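You operate a simulated robot arm through the tools that you are given. There is no shell and no other tool.

The job below is to be done with a simulated robot arm. You get a single attempt, and the scene is never put back.

## Task
Squeeze both pouches that the yellow card lists, pack them in the PACK carton and hang the card on it.
Fine: the other white pouches beside the carton stay where they lie, unsqueezed; other cards and tags stay on their rails.

Only the result counts: the job must be done as asked and must still hold three seconds after the hand-in. Knocking over, shifting, dropping, spilling or breaking anything else fails it.

## Robot
A 6-joint arm with a two-finger gripper, fixed in place. Base frame: the origin is at the foot of the arm, x ahead of it, y to its left, z up. Lengths are in cm, angles in rad, forces in N, time in s.
Its first joint turns from -2.897 to 2.897 rad. Payload 2.45 kg.
The TCP is the grasp point between the finger pads, 2 cm short of the fingertips. In the tool frame z runs along the fingers and y along their closing line. The gripper opens to 14 cm. The gripper's body begins 16.8 cm behind the TCP.
Orientation is that of the tool frame in the base frame, as a unit quaternion [w, x, y, z]. With the fingers straight down and closing along the base's y, the tool's x points along the base's -x, its y along +y and its z along -z.

## Interface
- The arm moves only by the tool send_rows. Its argument "motion" is a list of rows, each a list of 7 numbers: the shift along the base's x, y, z in units of 30 mm (1.0 is 30 mm), then the turn, a rotation vector about the base's x, y, z in units of 6 degrees (1.0 is 6 degrees), then the opening, from 0 (shut) to 1 (fully open). In form: [[tx, ty, tz, rx, ry, rz, jaw], ...]. A call has 1 to 20 rows; each row shifts and turns the commanded pose from where the row before left it. A call with a number of a shift or a turn outside -1 to 1 is refused whole. Each row takes 0.2 s and may step no farther than 5 cm and 0.15 rad from the row before; otherwise, or with a gripper value out of range, the whole call is refused. Where a pose cannot be reached the arm comes as near as it can. A force on the tool above 70 N (or 10 N above the force at the start of the call, whichever is more), or a blocked arm, ends the call early, and 0.2 s more pass. Each finger travels about 4.5 cm/s and halts on what it meets, pressing with about 25 N; the grip force reading is that of the motor and also rises with nothing between the fingers. The clock runs only during rows and for 0.2 s after the last one: add rows that do not move to give the fingers time. The reply holds the time, the measured pose of the TCP, the force on the tool along the base axes, the opening and the grip force, in the units named above and with some noise, with the torque about the TCP (base axes, N m) and any sound that the robot's microphone picked up, and new pictures: "pictures" is both (left out), scene, wrist or none.
- Cameras (640 x 400 px; columns grow to the right, rows downward): "scene" is fixed at [40.17, 50.01, 159.26]; the picture's right is [-0.23, -0.97, 0.00], its down [-0.72, 0.17, -0.67] and it looks along [0.65, -0.15, -0.74] (base axes); focal length 323 px, centre (320, 200). "wrist" rides on the gripper at [7.8, 1.1, -20.9] in the tool frame; the picture's right is [-0.14, 0.99, 0.00], its down [-0.92, -0.13, -0.37] and it looks along [-0.36, -0.05, 0.93] (tool axes); focal length 280 px, centre (320, 200). There is no depth. A picture from a camera that has moved, and an enlarged one, comes with that camera's place and axes in the base frame and with its lens.
- close_up(camera, box): a new picture of the part [left, top, right, bottom] of that camera's present view, enlarged. The clock stands still meanwhile.
- close_job(): hands the job in; it is judged then, once.

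Places have to be worked out from the pictures, the camera data and where the tool is seen. Open the gripper and draw the arm clear of the work before you hand the job in, unless the task says otherwise.

The tools are called after "Emit:" as a command line: name --pt "numbers of a row" for each row, then --argument value for the rest, lists and objects as JSON in quotes. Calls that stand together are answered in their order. send_rows: Moves the arm, as the interface text tells. Its arguments: {"type":"object","properties":{"motion":{"type":"array"},"pictures":{"type":"string","enum":["both","scene","wrist","none"]}},"required":["motion"]} The other tools are called the same way: close_up (camera, box) takes an enlarged picture of a part of a camera's view; close_job () hands the job in.

At the start:

```text
time: 0.0
tcp_pos: [75.79, 20.52, 120.36]
ee_rot: [0.0, 0.0, 1.0, 0.0]
force: [-0.2, -0.8, -0.8]
moment: [0.02, 0.03, 0.03]
opening: 13.98
gripper_force: 0.1
```

scene: 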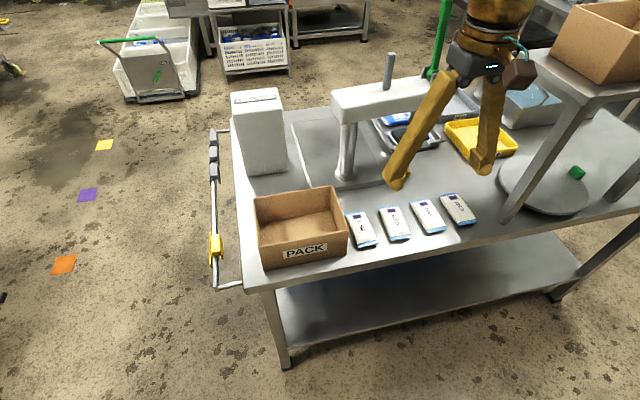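
wrist: 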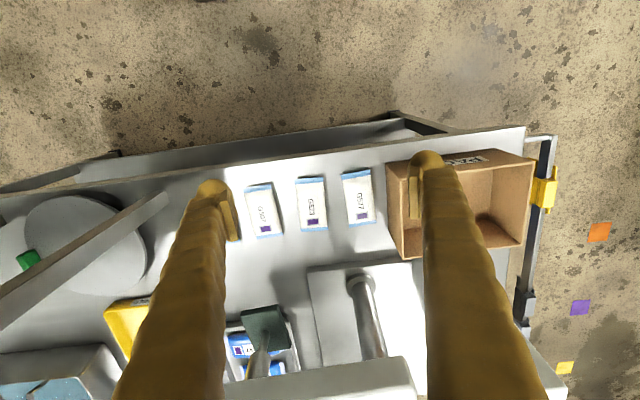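

I'll start by taking enlarged looks at the key parts: the yellow card on the rail, the pouches, and the carton.

Emit:
close_up --camera "scene" --box '[190, 120, 270, 300]'

Emit:
close_up --camera "scene" --box '[240, 170, 500, 280]'

Emit:
close_up --camera "scene" --box '[320, 60, 540, 200]'

Emit:
close_up --camera "wrist" --box '[460, 120, 620, 390]'

Emit:
close_up --camera "wrist" --box '[190, 140, 560, 270]'

```text
2.22 times, centred on (230, 210) of scene
camera zoom: at [40.17, 50.01, 159.26], right [-0.23, -0.97, 0.0], down [-0.72, 0.17, -0.67], along [0.65, -0.15, -0.74], focal length 718 px, centre (520, 178)
```

zoom: 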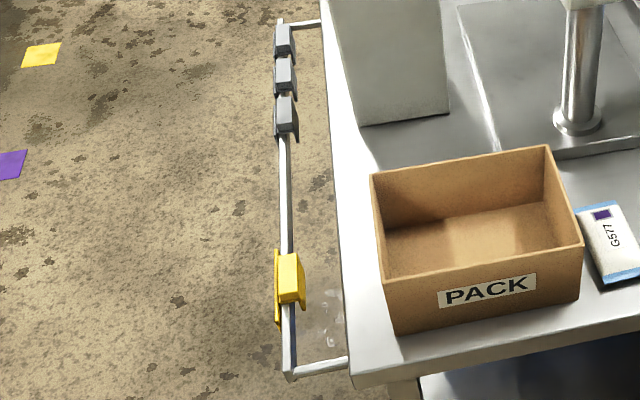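

```text
2.46 times, centred on (370, 225) of scene
camera zoom: at [40.17, 50.01, 159.26], right [-0.23, -0.97, 0.0], down [-0.72, 0.17, -0.67], along [0.65, -0.15, -0.74], focal length 795 px, centre (197, 138)
```

zoom: 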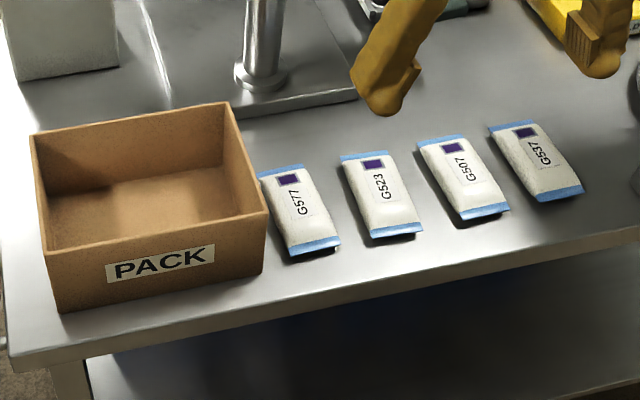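

```text
2.86 times, centred on (430, 130) of scene
camera zoom: at [40.17, 50.01, 159.26], right [-0.23, -0.97, 0.0], down [-0.72, 0.17, -0.67], along [0.65, -0.15, -0.74], focal length 923 px, centre (6, 400)
```

zoom: 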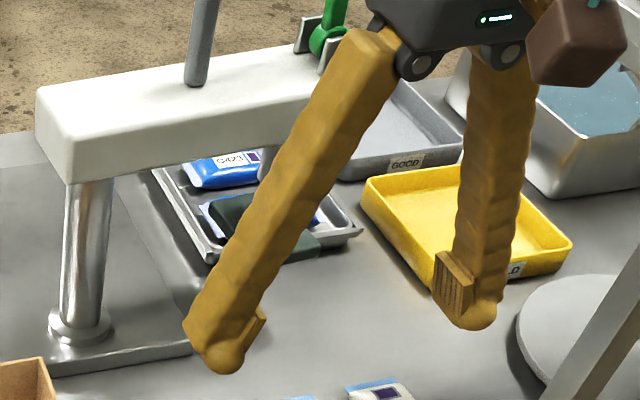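

```text
1.48 times, centred on (540, 255) of wrist
camera zoom: at [68.09, 21.53, 141.26], right [0.14, 0.99, 0.0], down [0.92, -0.13, 0.37], along [0.37, -0.05, -0.93], focal length 415 px, centre (-6, 118)
```

zoom: 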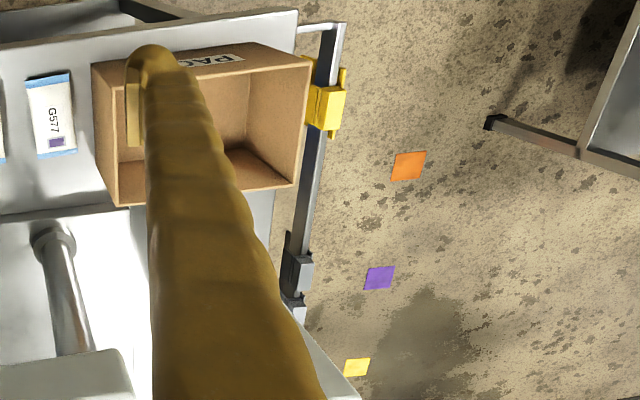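

```text
1.73 times, centred on (375, 205) of wrist
camera zoom: at [68.09, 21.53, 141.26], right [0.14, 0.99, 0.0], down [0.92, -0.13, 0.37], along [0.37, -0.05, -0.93], focal length 485 px, centre (225, 191)
```

zoom: 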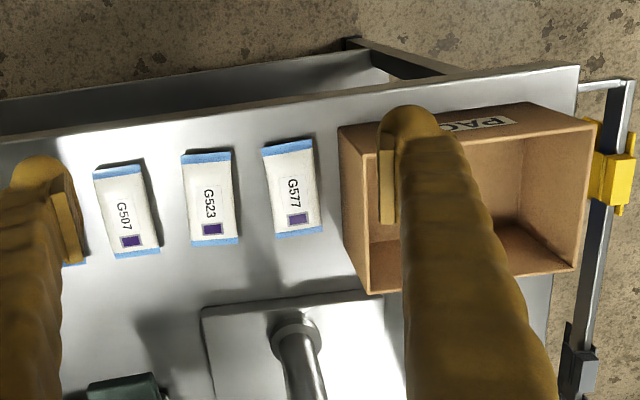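

The yellow card straddles the rail at about (95, 66, 86). I look much closer at it from both cameras to learn where its text is, and inspect the pouches and tray closer.

Emit:
close_up --camera "scene" --box '[196, 220, 236, 300]'

Emit:
close_up --camera "wrist" --box '[510, 130, 590, 250]'

Emit:
close_up --camera "scene" --box '[370, 100, 460, 160]'

Emit:
close_up --camera "wrist" --box '[100, 280, 420, 400]'

Emit:
close_up --camera "scene" --box '[196, 120, 246, 200]'

Emit:
close_up --camera "scene" --box '[200, 0, 320, 90]'

```text
5.00 times, centred on (216, 260) of scene
camera zoom: at [40.17, 50.01, 159.26], right [-0.23, -0.97, 0.0], down [-0.72, 0.17, -0.67], along [0.65, -0.15, -0.74], focal length 1615 px, centre (840, -100)
```

zoom: 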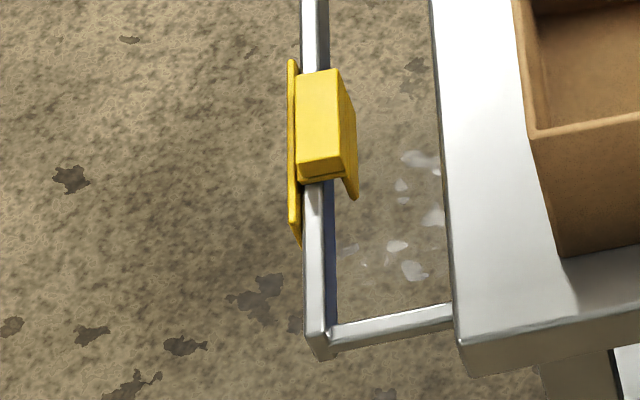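

```text
3.33 times, centred on (550, 190) of wrist
camera zoom: at [68.09, 21.53, 141.26], right [0.14, 0.99, 0.0], down [0.92, -0.13, 0.37], along [0.37, -0.05, -0.93], focal length 935 px, centre (-447, 233)
```

zoom: 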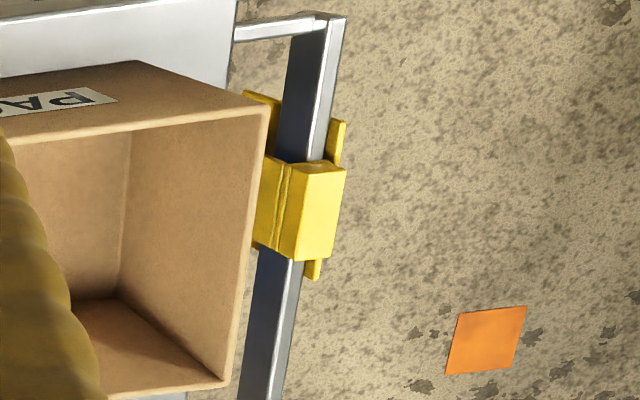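

```text
6.67 times, centred on (415, 130) of scene
camera zoom: at [40.17, 50.01, 159.26], right [-0.23, -0.97, 0.0], down [-0.72, 0.17, -0.67], along [0.65, -0.15, -0.74], focal length 2153 px, centre (-313, 667)
```

zoom: 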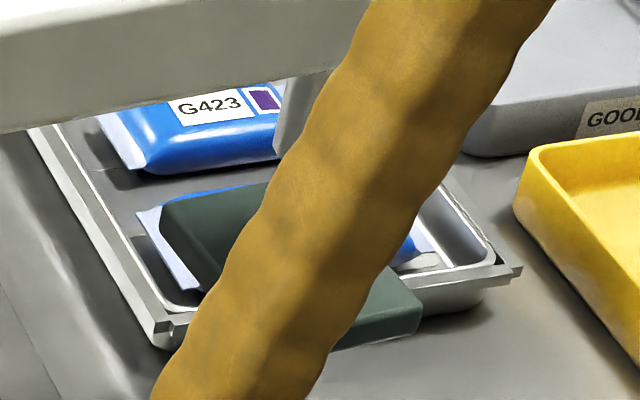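

```text
2.00 times, centred on (260, 340) of wrist
camera zoom: at [68.09, 21.53, 141.26], right [0.14, 0.99, 0.0], down [0.92, -0.13, 0.37], along [0.37, -0.05, -0.93], focal length 561 px, centre (440, -80)
```

zoom: 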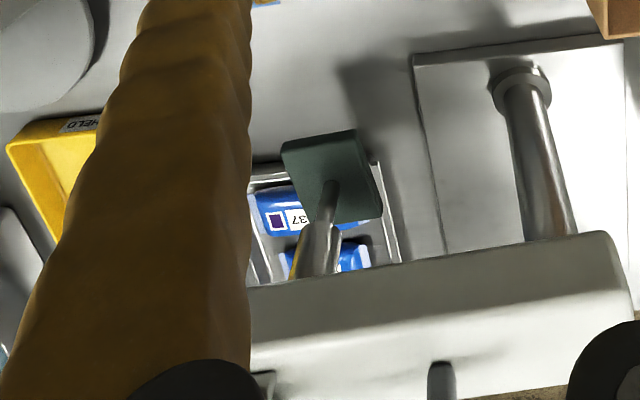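

```text
5.00 times, centred on (221, 160) of scene
camera zoom: at [40.17, 50.01, 159.26], right [-0.23, -0.97, 0.0], down [-0.72, 0.17, -0.67], along [0.65, -0.15, -0.74], focal length 1615 px, centre (815, 400)
```

zoom: 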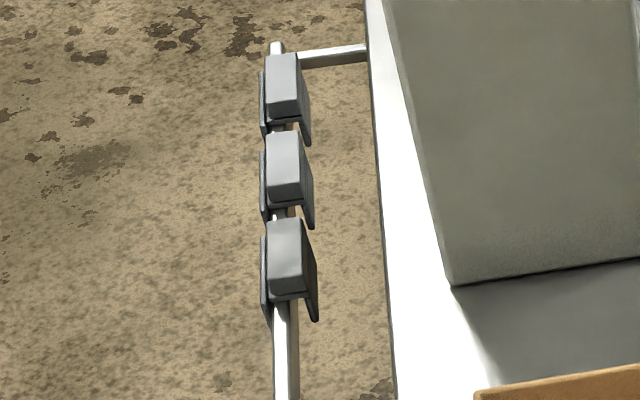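

```text
4.44 times, centred on (260, 45) of scene
camera zoom: at [40.17, 50.01, 159.26], right [-0.23, -0.97, 0.0], down [-0.72, 0.17, -0.67], along [0.65, -0.15, -0.74], focal length 1436 px, centre (587, 889)
```

zoom: 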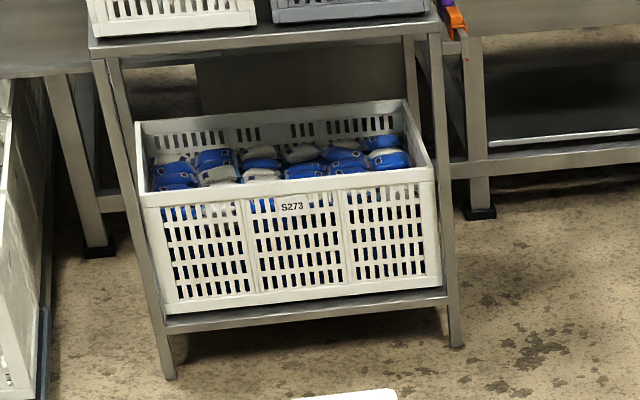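

The card is a clip: a box about 6 cm long (x 92–98) across the rail at y≈66, with a plate on either side; its text must be on the outer (+y) face. Its radius (~116 cm) needs a tilted tool, so I move to the left side tilting the fingers toward +x.

Emit:
send_rows --pt "0 1 -0.1 0 -0.5 0 1" --pt "0 1 -0.1 0 -0.5 0 1" --pt "0 1 -0.1 0 -0.5 0 1" --pt "0 1 -0.1 0 -0.5 0 1" --pt "0 1 -0.1 0 -0.5 0 1" --pt "0 1 -0.1 0 -0.5 0 1" --pt "0 1 -0.1 0 -0.5 0 1" --pt "0 1 -0.1 0 -0.5 0 1" --pt "0 1 -0.1 0 -0.5 0 1" --pt "0 1 -0.1 0 -0.5 0 1" --pt "0 1 -0.1 0 -0.5 0 1" --pt "0 1 -0.1 0 -0.5 0 1" --pt "0 1 -0.1 0 -0.5 0 1" --pt "0 1 -0.1 0 -0.5 0 1" --pt "0 0 0 0 0 0 1" --pictures "both"

```text
time: 3.2
tcp_pos: [75.75, 62.14, 116.11]
ee_rot: [0.359, 0.0, 0.933, 0.0]
force: [-0.6, -0.5, -0.3]
moment: [-0.01, -0.03, 0.0]
opening: 14.01
gripper_force: 0.1
camera wrist: at [55.97, 63.3, 126.35], right [0.1, 0.99, 0.09], down [0.44, -0.13, 0.89], along [0.89, -0.05, -0.45], focal length 280 px, centre (320, 200)
```

scene: 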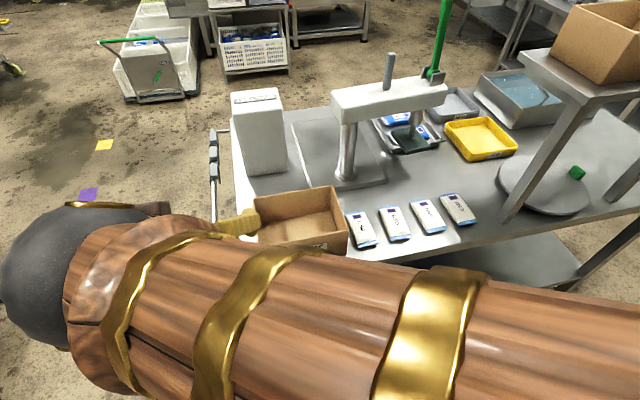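
wrist: 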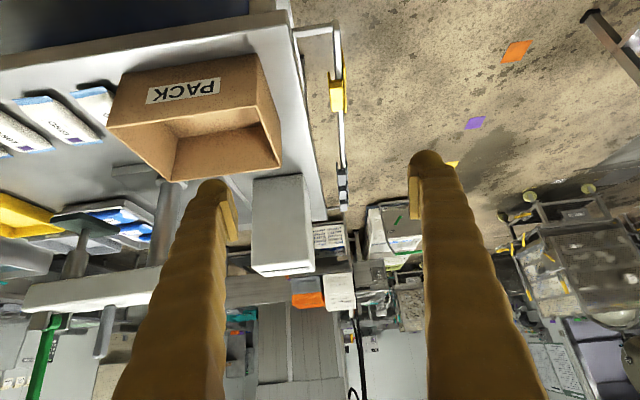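

The tilted pose is reachable. I zoom in with the wrist camera on the card and on the press.

Emit:
close_up --camera "wrist" --box '[310, 60, 370, 120]'

Emit:
close_up --camera "scene" --box '[320, 30, 540, 200]'

Emit:
close_up --camera "wrist" --box '[0, 60, 300, 260]'

```text
6.67 times, centred on (340, 90) of wrist
camera zoom: at [55.97, 63.3, 126.35], right [0.1, 0.99, 0.09], down [0.44, -0.13, 0.89], along [0.89, -0.05, -0.45], focal length 1869 px, centre (187, 933)
```

zoom: 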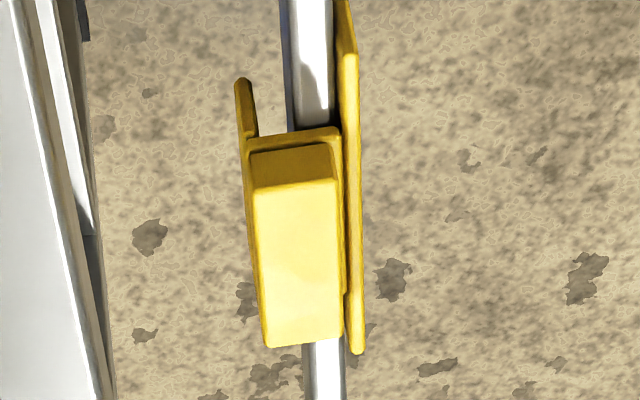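

```text
2.35 times, centred on (430, 115) of scene
camera zoom: at [40.17, 50.01, 159.26], right [-0.23, -0.97, 0.0], down [-0.72, 0.17, -0.67], along [0.65, -0.15, -0.74], focal length 760 px, centre (61, 400)
```

zoom: 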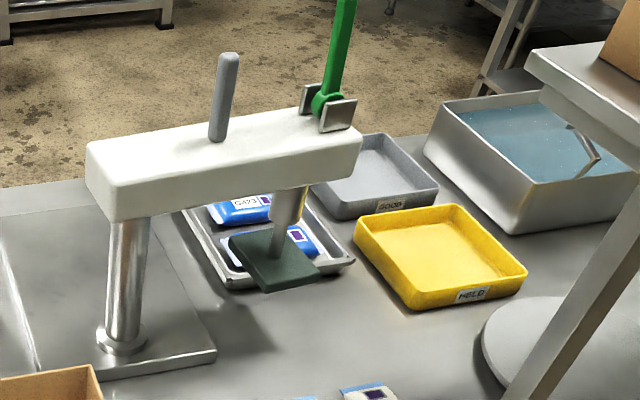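

```text
2.00 times, centred on (150, 160) of wrist
camera zoom: at [55.97, 63.3, 126.35], right [0.1, 0.99, 0.09], down [0.44, -0.13, 0.89], along [0.89, -0.05, -0.45], focal length 561 px, centre (660, 280)
```

zoom: 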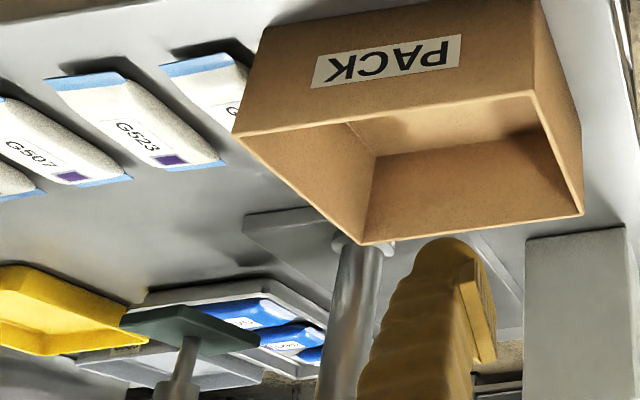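

Refined estimates put the handle's near top edge around (91.5, 66, 87.5). I narrow the jaw to ~6 cm and come closer above the rail for a sharper look.

Emit:
send_rows --pt "0.35 0.18 -0.8 0 0 0 0.45" --pt "0.35 0.18 -0.8 0 0 0 0.45" --pt "0.35 0.18 -0.8 0 0 0 0.45" --pt "0.35 0.18 -0.8 0 0 0 0.45" --pt "0.35 0.18 -0.8 0 0 0 0.45" --pt "0.35 0.18 -0.8 0 0 0 0.45" --pt "0.35 0.18 -0.8 0 0 0 0.45" --pt "0 0 0 0 0 0 0.45" --pictures "both"

```text
time: 5.0
tcp_pos: [83.25, 65.86, 99.58]
ee_rot: [0.359, 0.001, 0.933, -0.001]
force: [-1.0, 0.6, 0.3]
moment: [-0.03, 0.0, 0.02]
opening: 6.3
gripper_force: 0.0
camera wrist: at [63.67, 67.13, 109.89], right [0.1, 0.99, 0.09], down [0.44, -0.13, 0.89], along [0.89, -0.05, -0.45], focal length 280 px, centre (320, 200)
```

scene: 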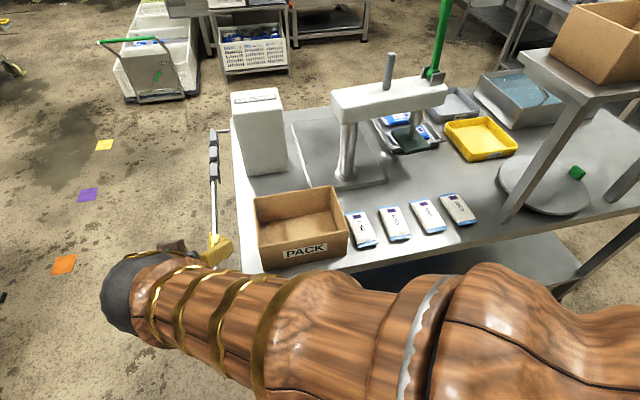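
wrist: 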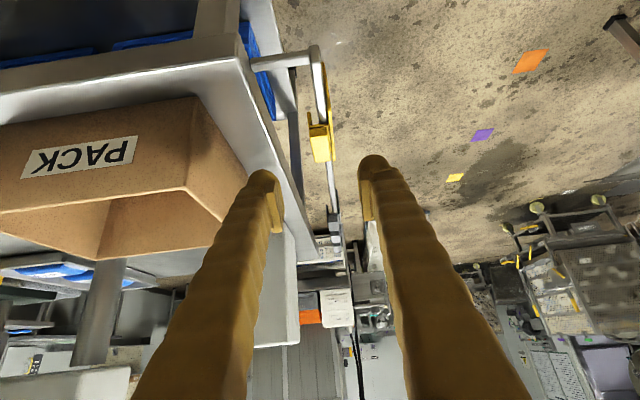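

Emit:
close_up --camera "wrist" --box '[290, 90, 350, 190]'

Emit:
close_up --camera "wrist" --box '[230, 30, 390, 230]'

```text
4.00 times, centred on (320, 140) of wrist
camera zoom: at [63.67, 67.13, 109.89], right [0.1, 0.99, 0.09], down [0.44, -0.13, 0.89], along [0.89, -0.05, -0.45], focal length 1122 px, centre (320, 440)
```

zoom: 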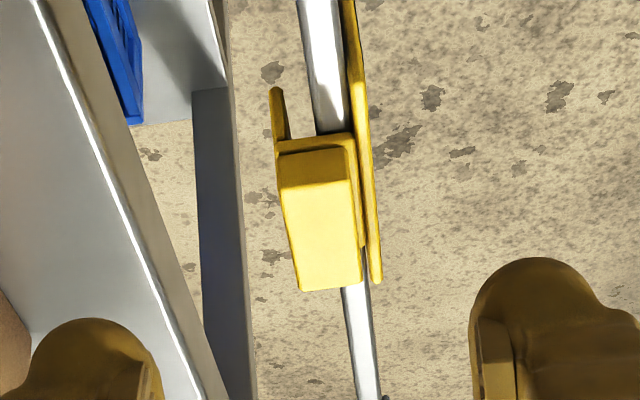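

```text
2.00 times, centred on (310, 130) of wrist
camera zoom: at [63.67, 67.13, 109.89], right [0.1, 0.99, 0.09], down [0.44, -0.13, 0.89], along [0.89, -0.05, -0.45], focal length 561 px, centre (340, 340)
```

zoom: 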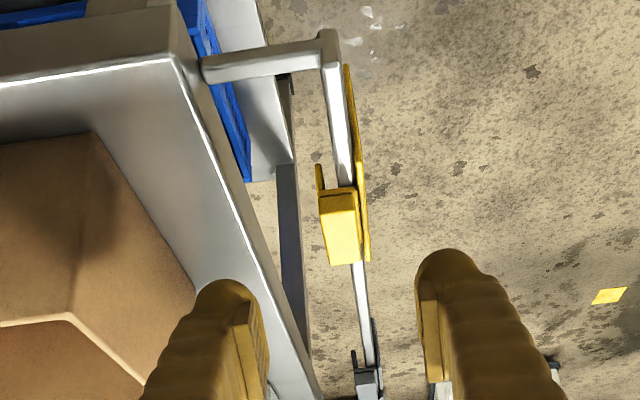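

I place the card's handle at x 92.5–98.5, y 65.1–67.4, top z≈86.2, with the tall outer plate at y≈68 and a short inner flange at y≈64.9. I move to just above it at (95.5, 66.35, 91).

Emit:
send_rows --pt "0.817 0.033 -0.573 0 0 0 0.42" --pt "0.817 0.033 -0.573 0 0 0 0.42" --pt "0.817 0.033 -0.573 0 0 0 0.42" --pt "0.817 0.033 -0.573 0 0 0 0.42" --pt "0.817 0.033 -0.573 0 0 0 0.42" --pt "0 0 0 0 0 0 0.42" --pt "0 0 0 0 0 0 0.42" --pictures "both"

```text
time: 6.6
tcp_pos: [95.29, 66.73, 90.7]
ee_rot: [0.36, 0.0, 0.933, 0.0]
force: [0.3, -0.2, -0.1]
moment: [-0.04, 0.01, -0.01]
opening: 5.89
gripper_force: 0.0
camera wrist: at [75.66, 67.75, 101.04], right [0.1, 0.99, 0.09], down [0.44, -0.13, 0.89], along [0.89, -0.05, -0.45], focal length 280 px, centre (320, 200)
```

scene: 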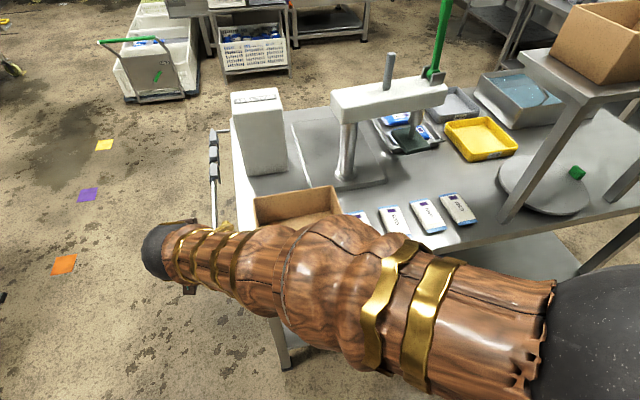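
wrist: 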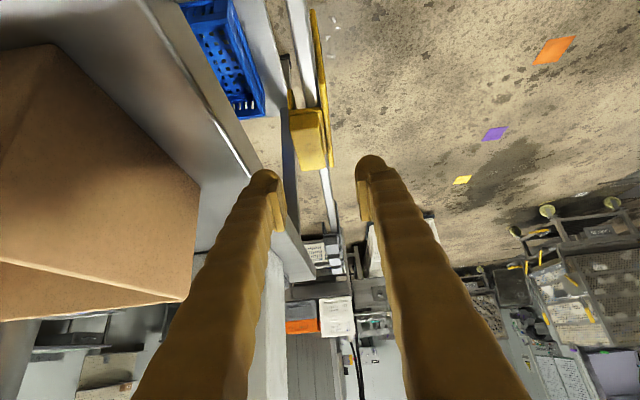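

Emit:
close_up --camera "wrist" --box '[240, 0, 400, 200]'

Emit:
close_up --camera "wrist" --box '[270, 80, 350, 180]'

```text
2.00 times, centred on (320, 100) of wrist
camera zoom: at [75.66, 67.75, 101.04], right [0.1, 0.99, 0.09], down [0.44, -0.13, 0.89], along [0.89, -0.05, -0.45], focal length 561 px, centre (320, 400)
```

zoom: 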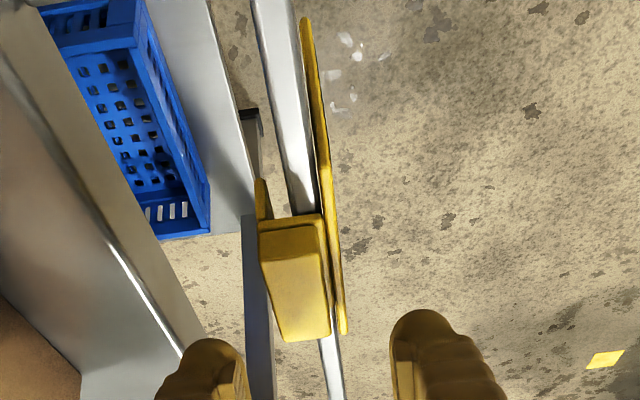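

```text
4.00 times, centred on (310, 130) of wrist
camera zoom: at [75.66, 67.75, 101.04], right [0.1, 0.99, 0.09], down [0.44, -0.13, 0.89], along [0.89, -0.05, -0.45], focal length 1122 px, centre (360, 480)
```

zoom: 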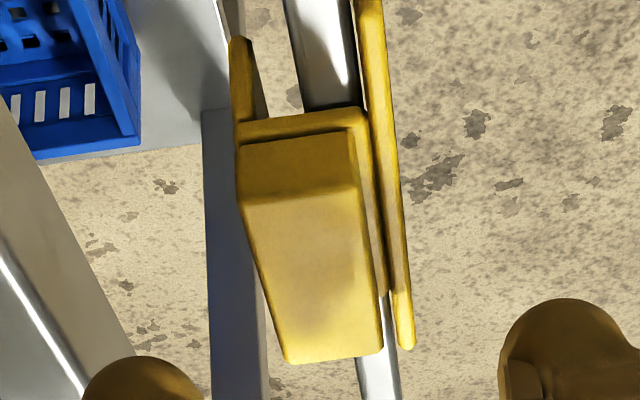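

The card spans y 65.06–68.06 overall and my jaw straddles it. I lower to z≈84.9, centring at y≈66.5.

Emit:
send_rows --pt "0.03 -0.025 -0.48 0 0 0 0.42" --pt "0.03 -0.025 -0.48 0 0 0 0.42" --pt "0.03 -0.025 -0.48 0 0 0 0.42" --pt "0 -0.015 -0.48 0 0 0 0.42" --pt "0 0 0 0 0 0 0.42" --pt "0 0 0 0 0 0 0.42" --pictures "wrist"

Emit:
close_up --camera "wrist" --box '[240, 50, 400, 250]'

```text
time: 8.0
tcp_pos: [95.68, 66.46, 85.08]
ee_rot: [0.359, 0.0, 0.933, 0.0]
force: [-0.6, 0.2, -0.4]
moment: [0.0, 0.0, -0.02]
opening: 5.87
gripper_force: 0.1
camera wrist: at [75.99, 67.56, 95.36], right [0.1, 0.99, 0.09], down [0.44, -0.13, 0.89], along [0.89, -0.05, -0.45], focal length 280 px, centre (320, 200)
```

wrist: 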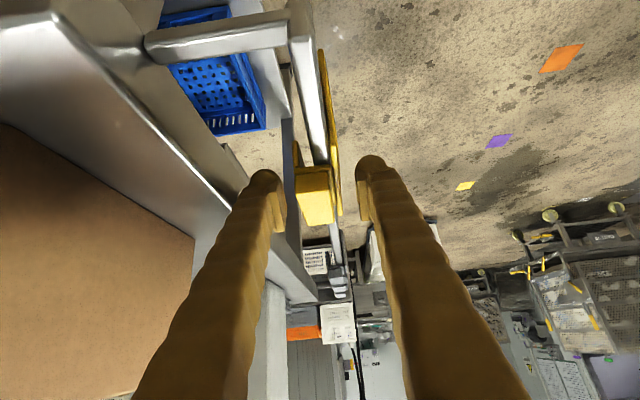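

```text
2.00 times, centred on (320, 150) of wrist
camera zoom: at [75.99, 67.56, 95.36], right [0.1, 0.99, 0.09], down [0.44, -0.13, 0.89], along [0.89, -0.05, -0.45], focal length 561 px, centre (320, 300)
```

zoom: 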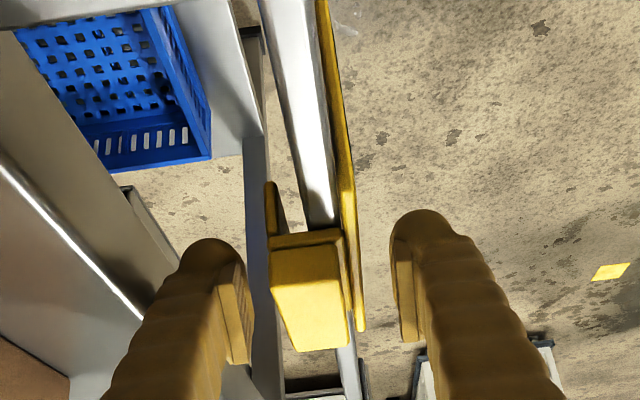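

The fingers straddle the card with the TCP at the handle's centre. I close the jaw on it.

Emit:
send_rows --pt "0 0 0 0 0 0 0.25" --pt "0 0 0 0 0 0 0.1" --pt "0 0 0 0 0 0 0" --pt "0 0 0 0 0 0 0" --pt "0 0 0 0 0 0 0" --pictures "wrist"

Emit:
close_up --camera "wrist" --box '[240, 50, 400, 250]'

```text
time: 9.2
tcp_pos: [95.61, 66.43, 85.07]
ee_rot: [0.359, 0.001, 0.934, 0.0]
force: [-0.5, 7.7, -0.7]
moment: [0.13, -0.03, -0.04]
opening: 3.05
gripper_force: 25.2
camera wrist: at [75.98, 67.59, 95.37], right [0.1, 0.99, 0.09], down [0.44, -0.13, 0.89], along [0.89, -0.05, -0.45], focal length 280 px, centre (320, 200)
```

wrist: 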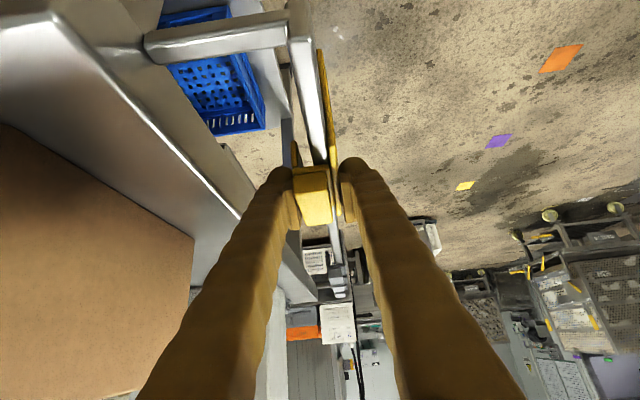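

```text
2.00 times, centred on (320, 150) of wrist
camera zoom: at [75.98, 67.59, 95.37], right [0.1, 0.99, 0.09], down [0.44, -0.13, 0.89], along [0.89, -0.05, -0.45], focal length 561 px, centre (320, 300)
```

zoom: 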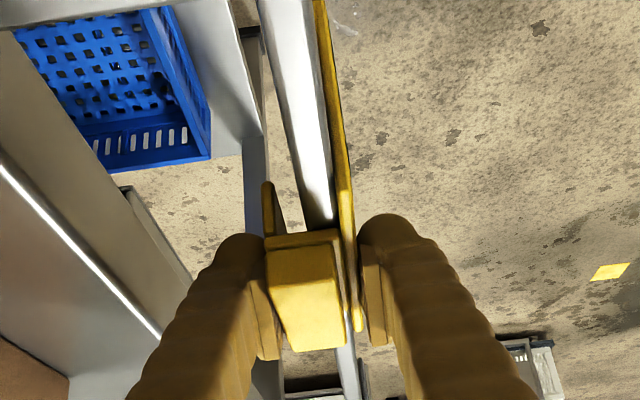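

The card is held at 3.05 cm opening with a small side load against the rail. I ease +y slightly and lift straight up.

Emit:
send_rows --pt "0 0.06 0 0 0 0 0" --pt "0 0 0.2 0 0 0 0" --pt "0 0 0.5 0 0 0 0" --pt "0 0 0.8 0 0 0 0" --pt "0 0 0.9 0 0 0 0" --pt "0 0 0.9 0 0 0 0" --pt "0 0 0.9 0 0 0 0" --pt "0 0 0.9 0 0 0 0" --pt "0 0 0 0 0 0 0" --pictures "both"

```text
time: 11.2
tcp_pos: [95.77, 66.4, 100.41]
ee_rot: [0.359, 0.0, 0.933, 0.0]
force: [-0.6, -0.1, -0.2]
moment: [-0.01, 0.02, -0.01]
opening: 3.11
gripper_force: 24.3
camera wrist: at [76.1, 67.58, 110.64], right [0.1, 0.99, 0.09], down [0.44, -0.13, 0.89], along [0.89, -0.05, -0.45], focal length 280 px, centre (320, 200)
```

scene: 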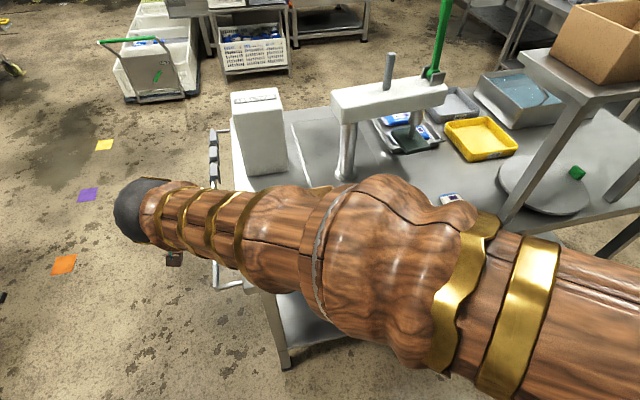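
wrist: 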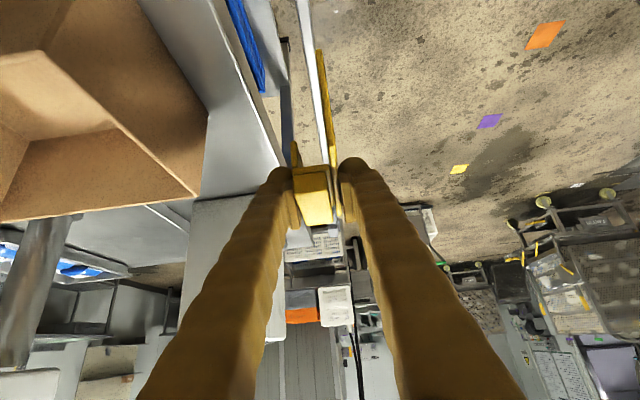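

The card came free cleanly. I raise it above the carton height and swing it toward the front wall while turning +90° about z so the outer (text) face looks toward the robot and scene camera.

Emit:
send_rows --pt "-0.2 0 0.9 0 0 1 0" --pt "-0.2 0 0.9 0 0 1 0" --pt "-0.2 0 0.9 0 0 1 0" --pt "-0.2 0 0.9 0 0 1 0" --pt "-0.2 0 0.9 0 0 1 0" --pt "-0.4 -0.7 0 0 0 1 0" --pt "-0.4 -0.7 0 0 0 1 0" --pt "-0.4 -0.7 0 0 0 1 0" --pt "-0.4 -0.7 0 0 0 1 0" --pt "-0.4 -0.7 0 0 0 1 0" --pt "-0.4 -0.7 0 0 0 1 0" --pt "-0.4 -0.7 0 0 0 1 0" --pt "-0.4 -0.7 0 0 0 1 0" --pt "-0.4 -0.7 0 0 0 1 0" --pt "-0.4 -0.7 0 0 0 1 0" --pt "0 0 0 0 0 0 0" --pt "0 0 0 0 0 0 0" --pictures "both"

```text
time: 14.8
tcp_pos: [80.7, 45.55, 113.52]
ee_rot: [-0.254, 0.66, -0.659, -0.255]
force: [0.4, 0.2, 0.0]
moment: [0.0, -0.03, -0.03]
opening: 3.08
gripper_force: 24.6
camera wrist: at [79.8, 25.8, 123.93], right [-0.99, 0.1, 0.09], down [0.13, 0.44, 0.89], along [0.05, 0.89, -0.45], focal length 280 px, centre (320, 200)
```

scene: 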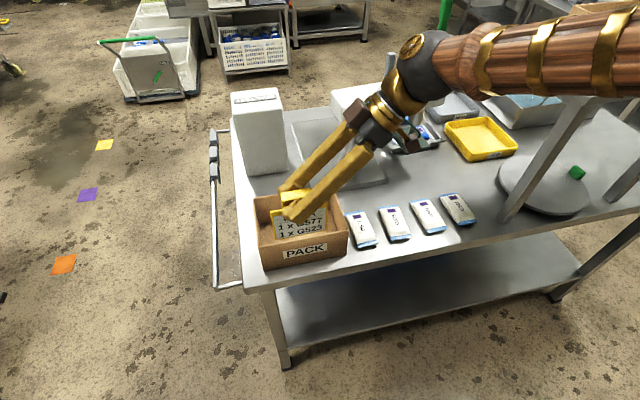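
wrist: 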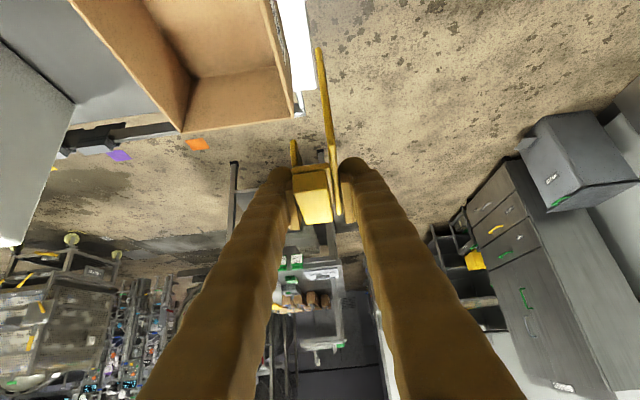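

The card face is now turned to the scene camera and shows text. I zoom in to read it.

Emit:
close_up --camera "scene" --box '[255, 180, 345, 270]'

Emit:
close_up --camera "wrist" --box '[240, 30, 400, 230]'

Emit:
close_up --camera "scene" --box '[330, 180, 490, 260]'

```text
4.44 times, centred on (300, 225) of scene
camera zoom: at [40.17, 50.01, 159.26], right [-0.23, -0.97, 0.0], down [-0.72, 0.17, -0.67], along [0.65, -0.15, -0.74], focal length 1436 px, centre (409, 89)
```

zoom: 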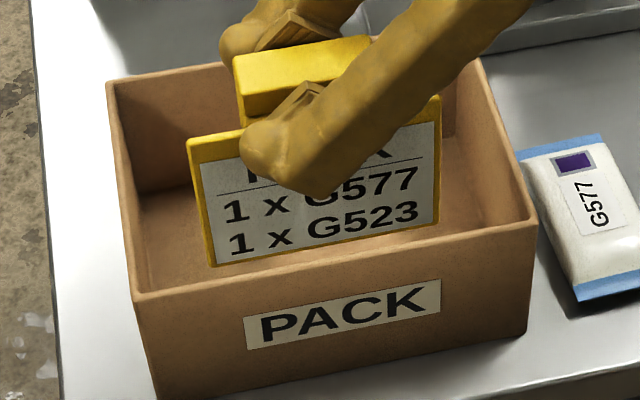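

```text
2.00 times, centred on (320, 130) of wrist
camera zoom: at [79.8, 25.8, 123.93], right [-0.99, 0.1, 0.09], down [0.13, 0.44, 0.89], along [0.05, 0.89, -0.45], focal length 561 px, centre (320, 340)
```

zoom: 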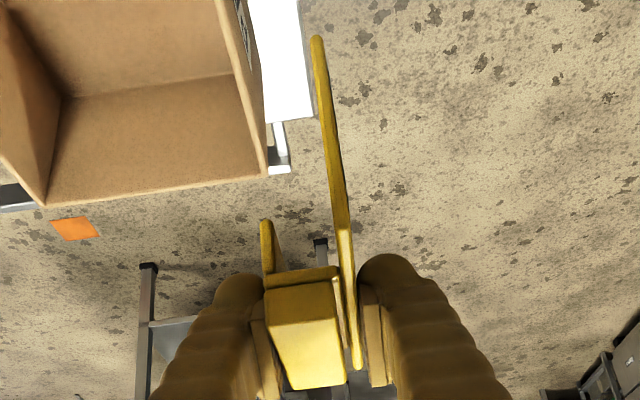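

```text
4.00 times, centred on (410, 220) of scene
camera zoom: at [40.17, 50.01, 159.26], right [-0.23, -0.97, 0.0], down [-0.72, 0.17, -0.67], along [0.65, -0.15, -0.74], focal length 1292 px, centre (-40, 120)
```

zoom: 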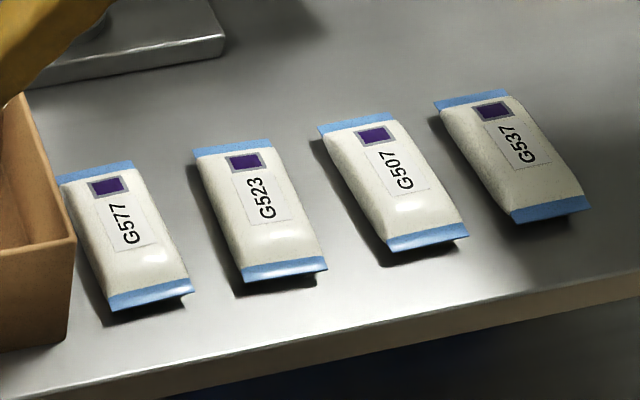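

The card lists 1 x G577 and 1 x G523. I estimate the carton's front wall rim at x≈83.5–84.1, top z≈96.8; the card's slot ceiling sits ~0.75 cm below the TCP and its plate bottom ~9.3 cm below, so I move to (83.8, 43.5, 108) above the front wall and check alignment.

Emit:
send_rows --pt "0.35 -0.25 0 0 0 0 0" --pt "0.35 -0.25 0 0 0 0 0" --pt "0.35 -0.23 -0.3 0 0 0 0" --pt "0 0 -0.5 0 0 0 0" --pt "0 0 -0.6 0 0 0 0" --pt "0 0 -0.53 0 0 0 0" --pt "0 0 0 0 0 0 0" --pt "0 0 0 0 0 0 0" --pictures "both"

Emit:
close_up --camera "wrist" --box '[220, 0, 420, 220]'

Emit:
close_up --camera "scene" --box '[245, 180, 355, 280]'

```text
time: 16.6
tcp_pos: [84.05, 43.47, 107.8]
ee_rot: [0.255, -0.659, 0.66, 0.254]
force: [-0.3, 0.4, -0.2]
moment: [-0.01, -0.02, 0.01]
opening: 3.09
gripper_force: 24.8
camera wrist: at [83.04, 23.64, 118.17], right [-0.99, 0.1, 0.09], down [0.13, 0.44, 0.89], along [0.05, 0.89, -0.45], focal length 280 px, centre (320, 200)
```

scene: 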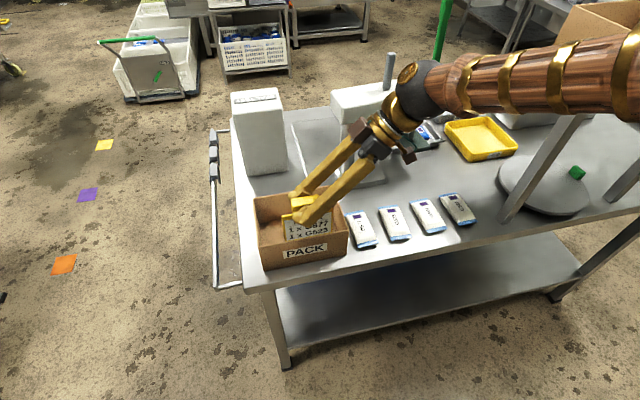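
wrist: 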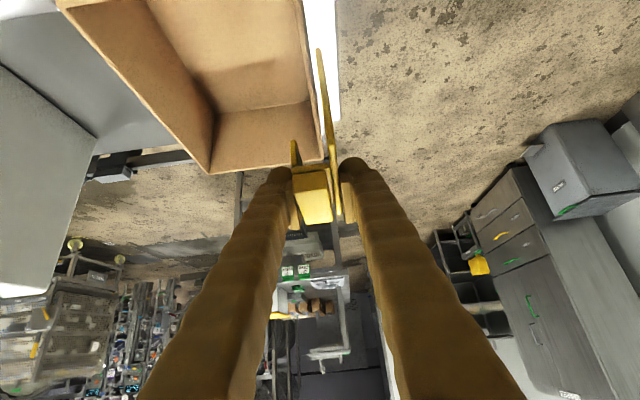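

```text
1.82 times, centred on (320, 110) of wrist
camera zoom: at [83.04, 23.64, 118.17], right [-0.99, 0.1, 0.09], down [0.13, 0.44, 0.89], along [0.05, 0.89, -0.45], focal length 510 px, centre (320, 364)
```

zoom: 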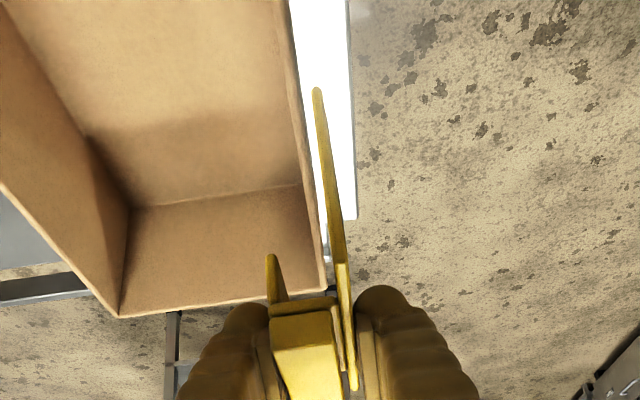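

```text
4.00 times, centred on (300, 230) of scene
camera zoom: at [40.17, 50.01, 159.26], right [-0.23, -0.97, 0.0], down [-0.72, 0.17, -0.67], along [0.65, -0.15, -0.74], focal length 1292 px, centre (400, 80)
```

zoom: 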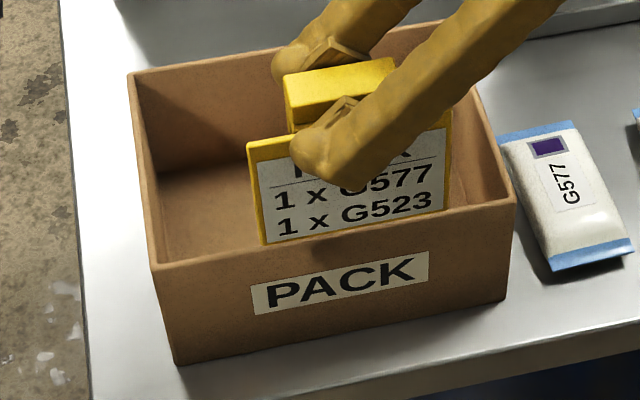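

The rim (outer face x≈83.3–83.6) lies between the card's plate (x≈82.5) and flange (x≈85.1). I nudge x by −0.15 and lower to z≈100.5, then re-check.

Emit:
send_rows --pt "-0.05 0 -0.4 0 0 0 0" --pt "0 0 -0.7 0 0 0 0" --pt "0 0 -0.7 0 0 0 0" --pt "0 0 -0.7 0 0 0 0" --pt "0 0 0 0 0 0 0" --pt "0 0 0 0 0 0 0" --pictures "wrist"

Emit:
close_up --camera "wrist" --box '[220, 0, 420, 220]'

Emit:
close_up --camera "scene" --box '[245, 180, 355, 280]'

```text
time: 18.0
tcp_pos: [83.75, 43.24, 100.55]
ee_rot: [-0.254, 0.66, -0.659, -0.255]
force: [0.1, -0.7, -1.1]
moment: [0.02, 0.03, -0.03]
opening: 3.05
gripper_force: 24.8
camera wrist: at [82.72, 23.5, 110.76], right [-0.99, 0.1, 0.09], down [0.13, 0.44, 0.89], along [0.05, 0.89, -0.45], focal length 280 px, centre (320, 200)
```

wrist: 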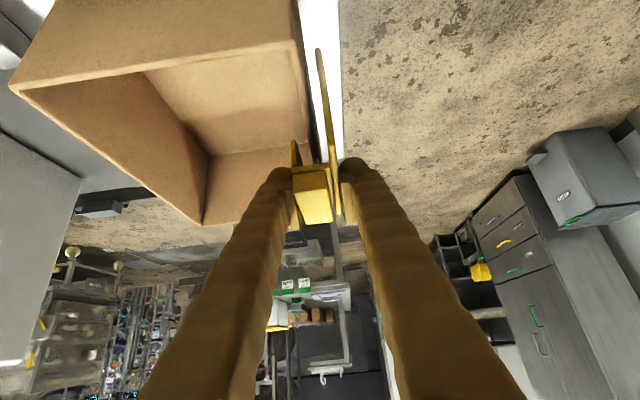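

```text
1.82 times, centred on (320, 110) of wrist
camera zoom: at [82.72, 23.5, 110.76], right [-0.99, 0.1, 0.09], down [0.13, 0.44, 0.89], along [0.05, 0.89, -0.45], focal length 510 px, centre (320, 364)
```

zoom: 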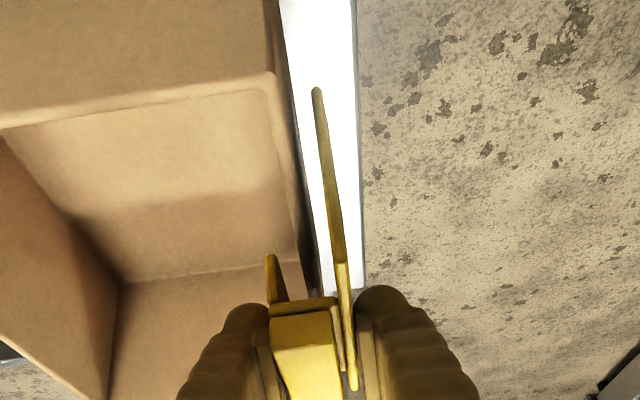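

```text
4.00 times, centred on (300, 230) of scene
camera zoom: at [40.17, 50.01, 159.26], right [-0.23, -0.97, 0.0], down [-0.72, 0.17, -0.67], along [0.65, -0.15, -0.74], focal length 1292 px, centre (400, 80)
```

zoom: 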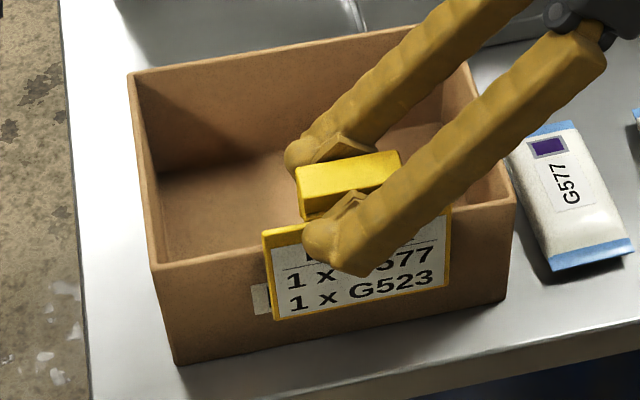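

The rim sits between flange and plate with ~0.8 cm margin each side. I lower another 2.1 cm, then will feel for contact in small steps.

Emit:
send_rows --pt "0 0 -0.35 0 0 0 0" --pt "0 0 -0.35 0 0 0 0" --pt "0 0 0 0 0 0 0" --pt "0 0 0 0 0 0 0" --pictures "wrist"

Emit:
close_up --camera "wrist" --box '[260, 100, 360, 220]'

Emit:
close_up --camera "scene" --box '[265, 190, 345, 270]'

```text
time: 19.0
tcp_pos: [83.67, 43.16, 98.22]
ee_rot: [-0.254, 0.66, -0.659, -0.255]
force: [0.3, -0.2, -0.7]
moment: [0.03, -0.01, -0.04]
opening: 3.09
gripper_force: 24.8
camera wrist: at [82.71, 23.5, 108.59], right [-0.99, 0.1, 0.09], down [0.13, 0.44, 0.89], along [0.05, 0.89, -0.45], focal length 280 px, centre (320, 200)
```

wrist: 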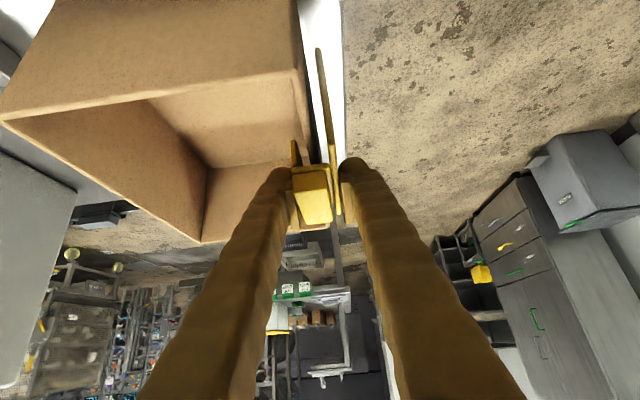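

```text
3.33 times, centred on (310, 160) of wrist
camera zoom: at [82.71, 23.5, 108.59], right [-0.99, 0.1, 0.09], down [0.13, 0.44, 0.89], along [0.05, 0.89, -0.45], focal length 935 px, centre (353, 333)
```

zoom: 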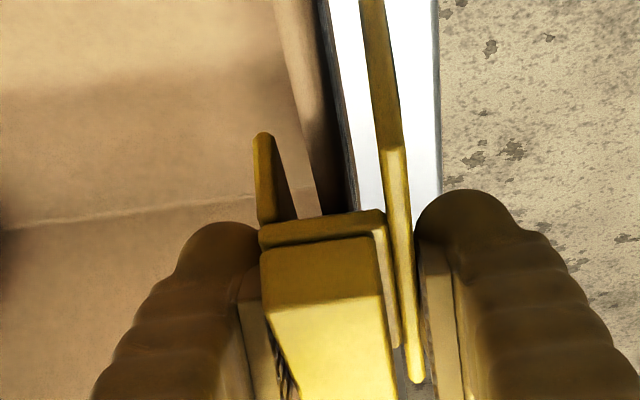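

```text
5.00 times, centred on (305, 230) of scene
camera zoom: at [40.17, 50.01, 159.26], right [-0.23, -0.97, 0.0], down [-0.72, 0.17, -0.67], along [0.65, -0.15, -0.74], focal length 1615 px, centre (395, 50)
```

zoom: 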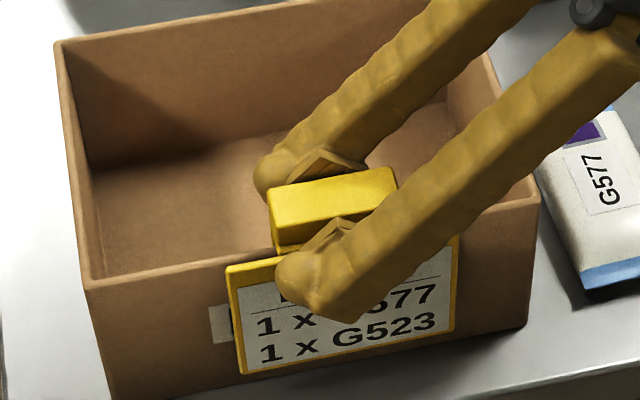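

Still clear with the rim inside the slot. I step down in 3 mm increments feeling for contact.

Emit:
send_rows --pt "0 0 -0.1 0 0 0 0" --pt "0 0 0 0 0 0 0" --pictures "none"

Emit:
send_rows --pt "0 0 -0.08 0 0 0 0" --pt "0 0 0 0 0 0 0" --pictures "none"

```text
time: 19.6
tcp_pos: [83.47, 43.3, 97.99]
ee_rot: [-0.254, 0.661, -0.659, -0.254]
force: [-0.1, -0.5, -0.8]
moment: [0.02, 0.0, -0.02]
opening: 3.07
gripper_force: 24.8
```

```text
time: 20.2
tcp_pos: [83.61, 43.37, 97.83]
ee_rot: [0.254, -0.66, 0.66, 0.254]
force: [0.8, 0.4, -0.1]
moment: [0.0, -0.01, 0.01]
opening: 3.1
gripper_force: 24.5
```

No contact yet at z≈97.85; I continue down in small steps.

Emit:
send_rows --pt "0 0 -0.08 0 0 0 0" --pt "0 0 0 0 0 0 0" --pictures "none"

Emit:
send_rows --pt "0 0 -0.08 0 0 0 0" --pt "0 0 0 0 0 0 0" --pictures "none"

```text
time: 20.8
tcp_pos: [83.6, 43.42, 97.66]
ee_rot: [-0.254, 0.66, -0.66, -0.255]
force: [-0.9, -1.5, 9.1]
moment: [0.21, -0.02, -0.01]
opening: 3.1
gripper_force: 24.8
```

```text
time: 21.4
tcp_pos: [83.54, 43.34, 97.29]
ee_rot: [-0.254, 0.66, -0.659, -0.254]
force: [-3.1, 4.4, 22.6]
moment: [0.24, -0.01, 0.03]
opening: 3.08
gripper_force: 24.8
```

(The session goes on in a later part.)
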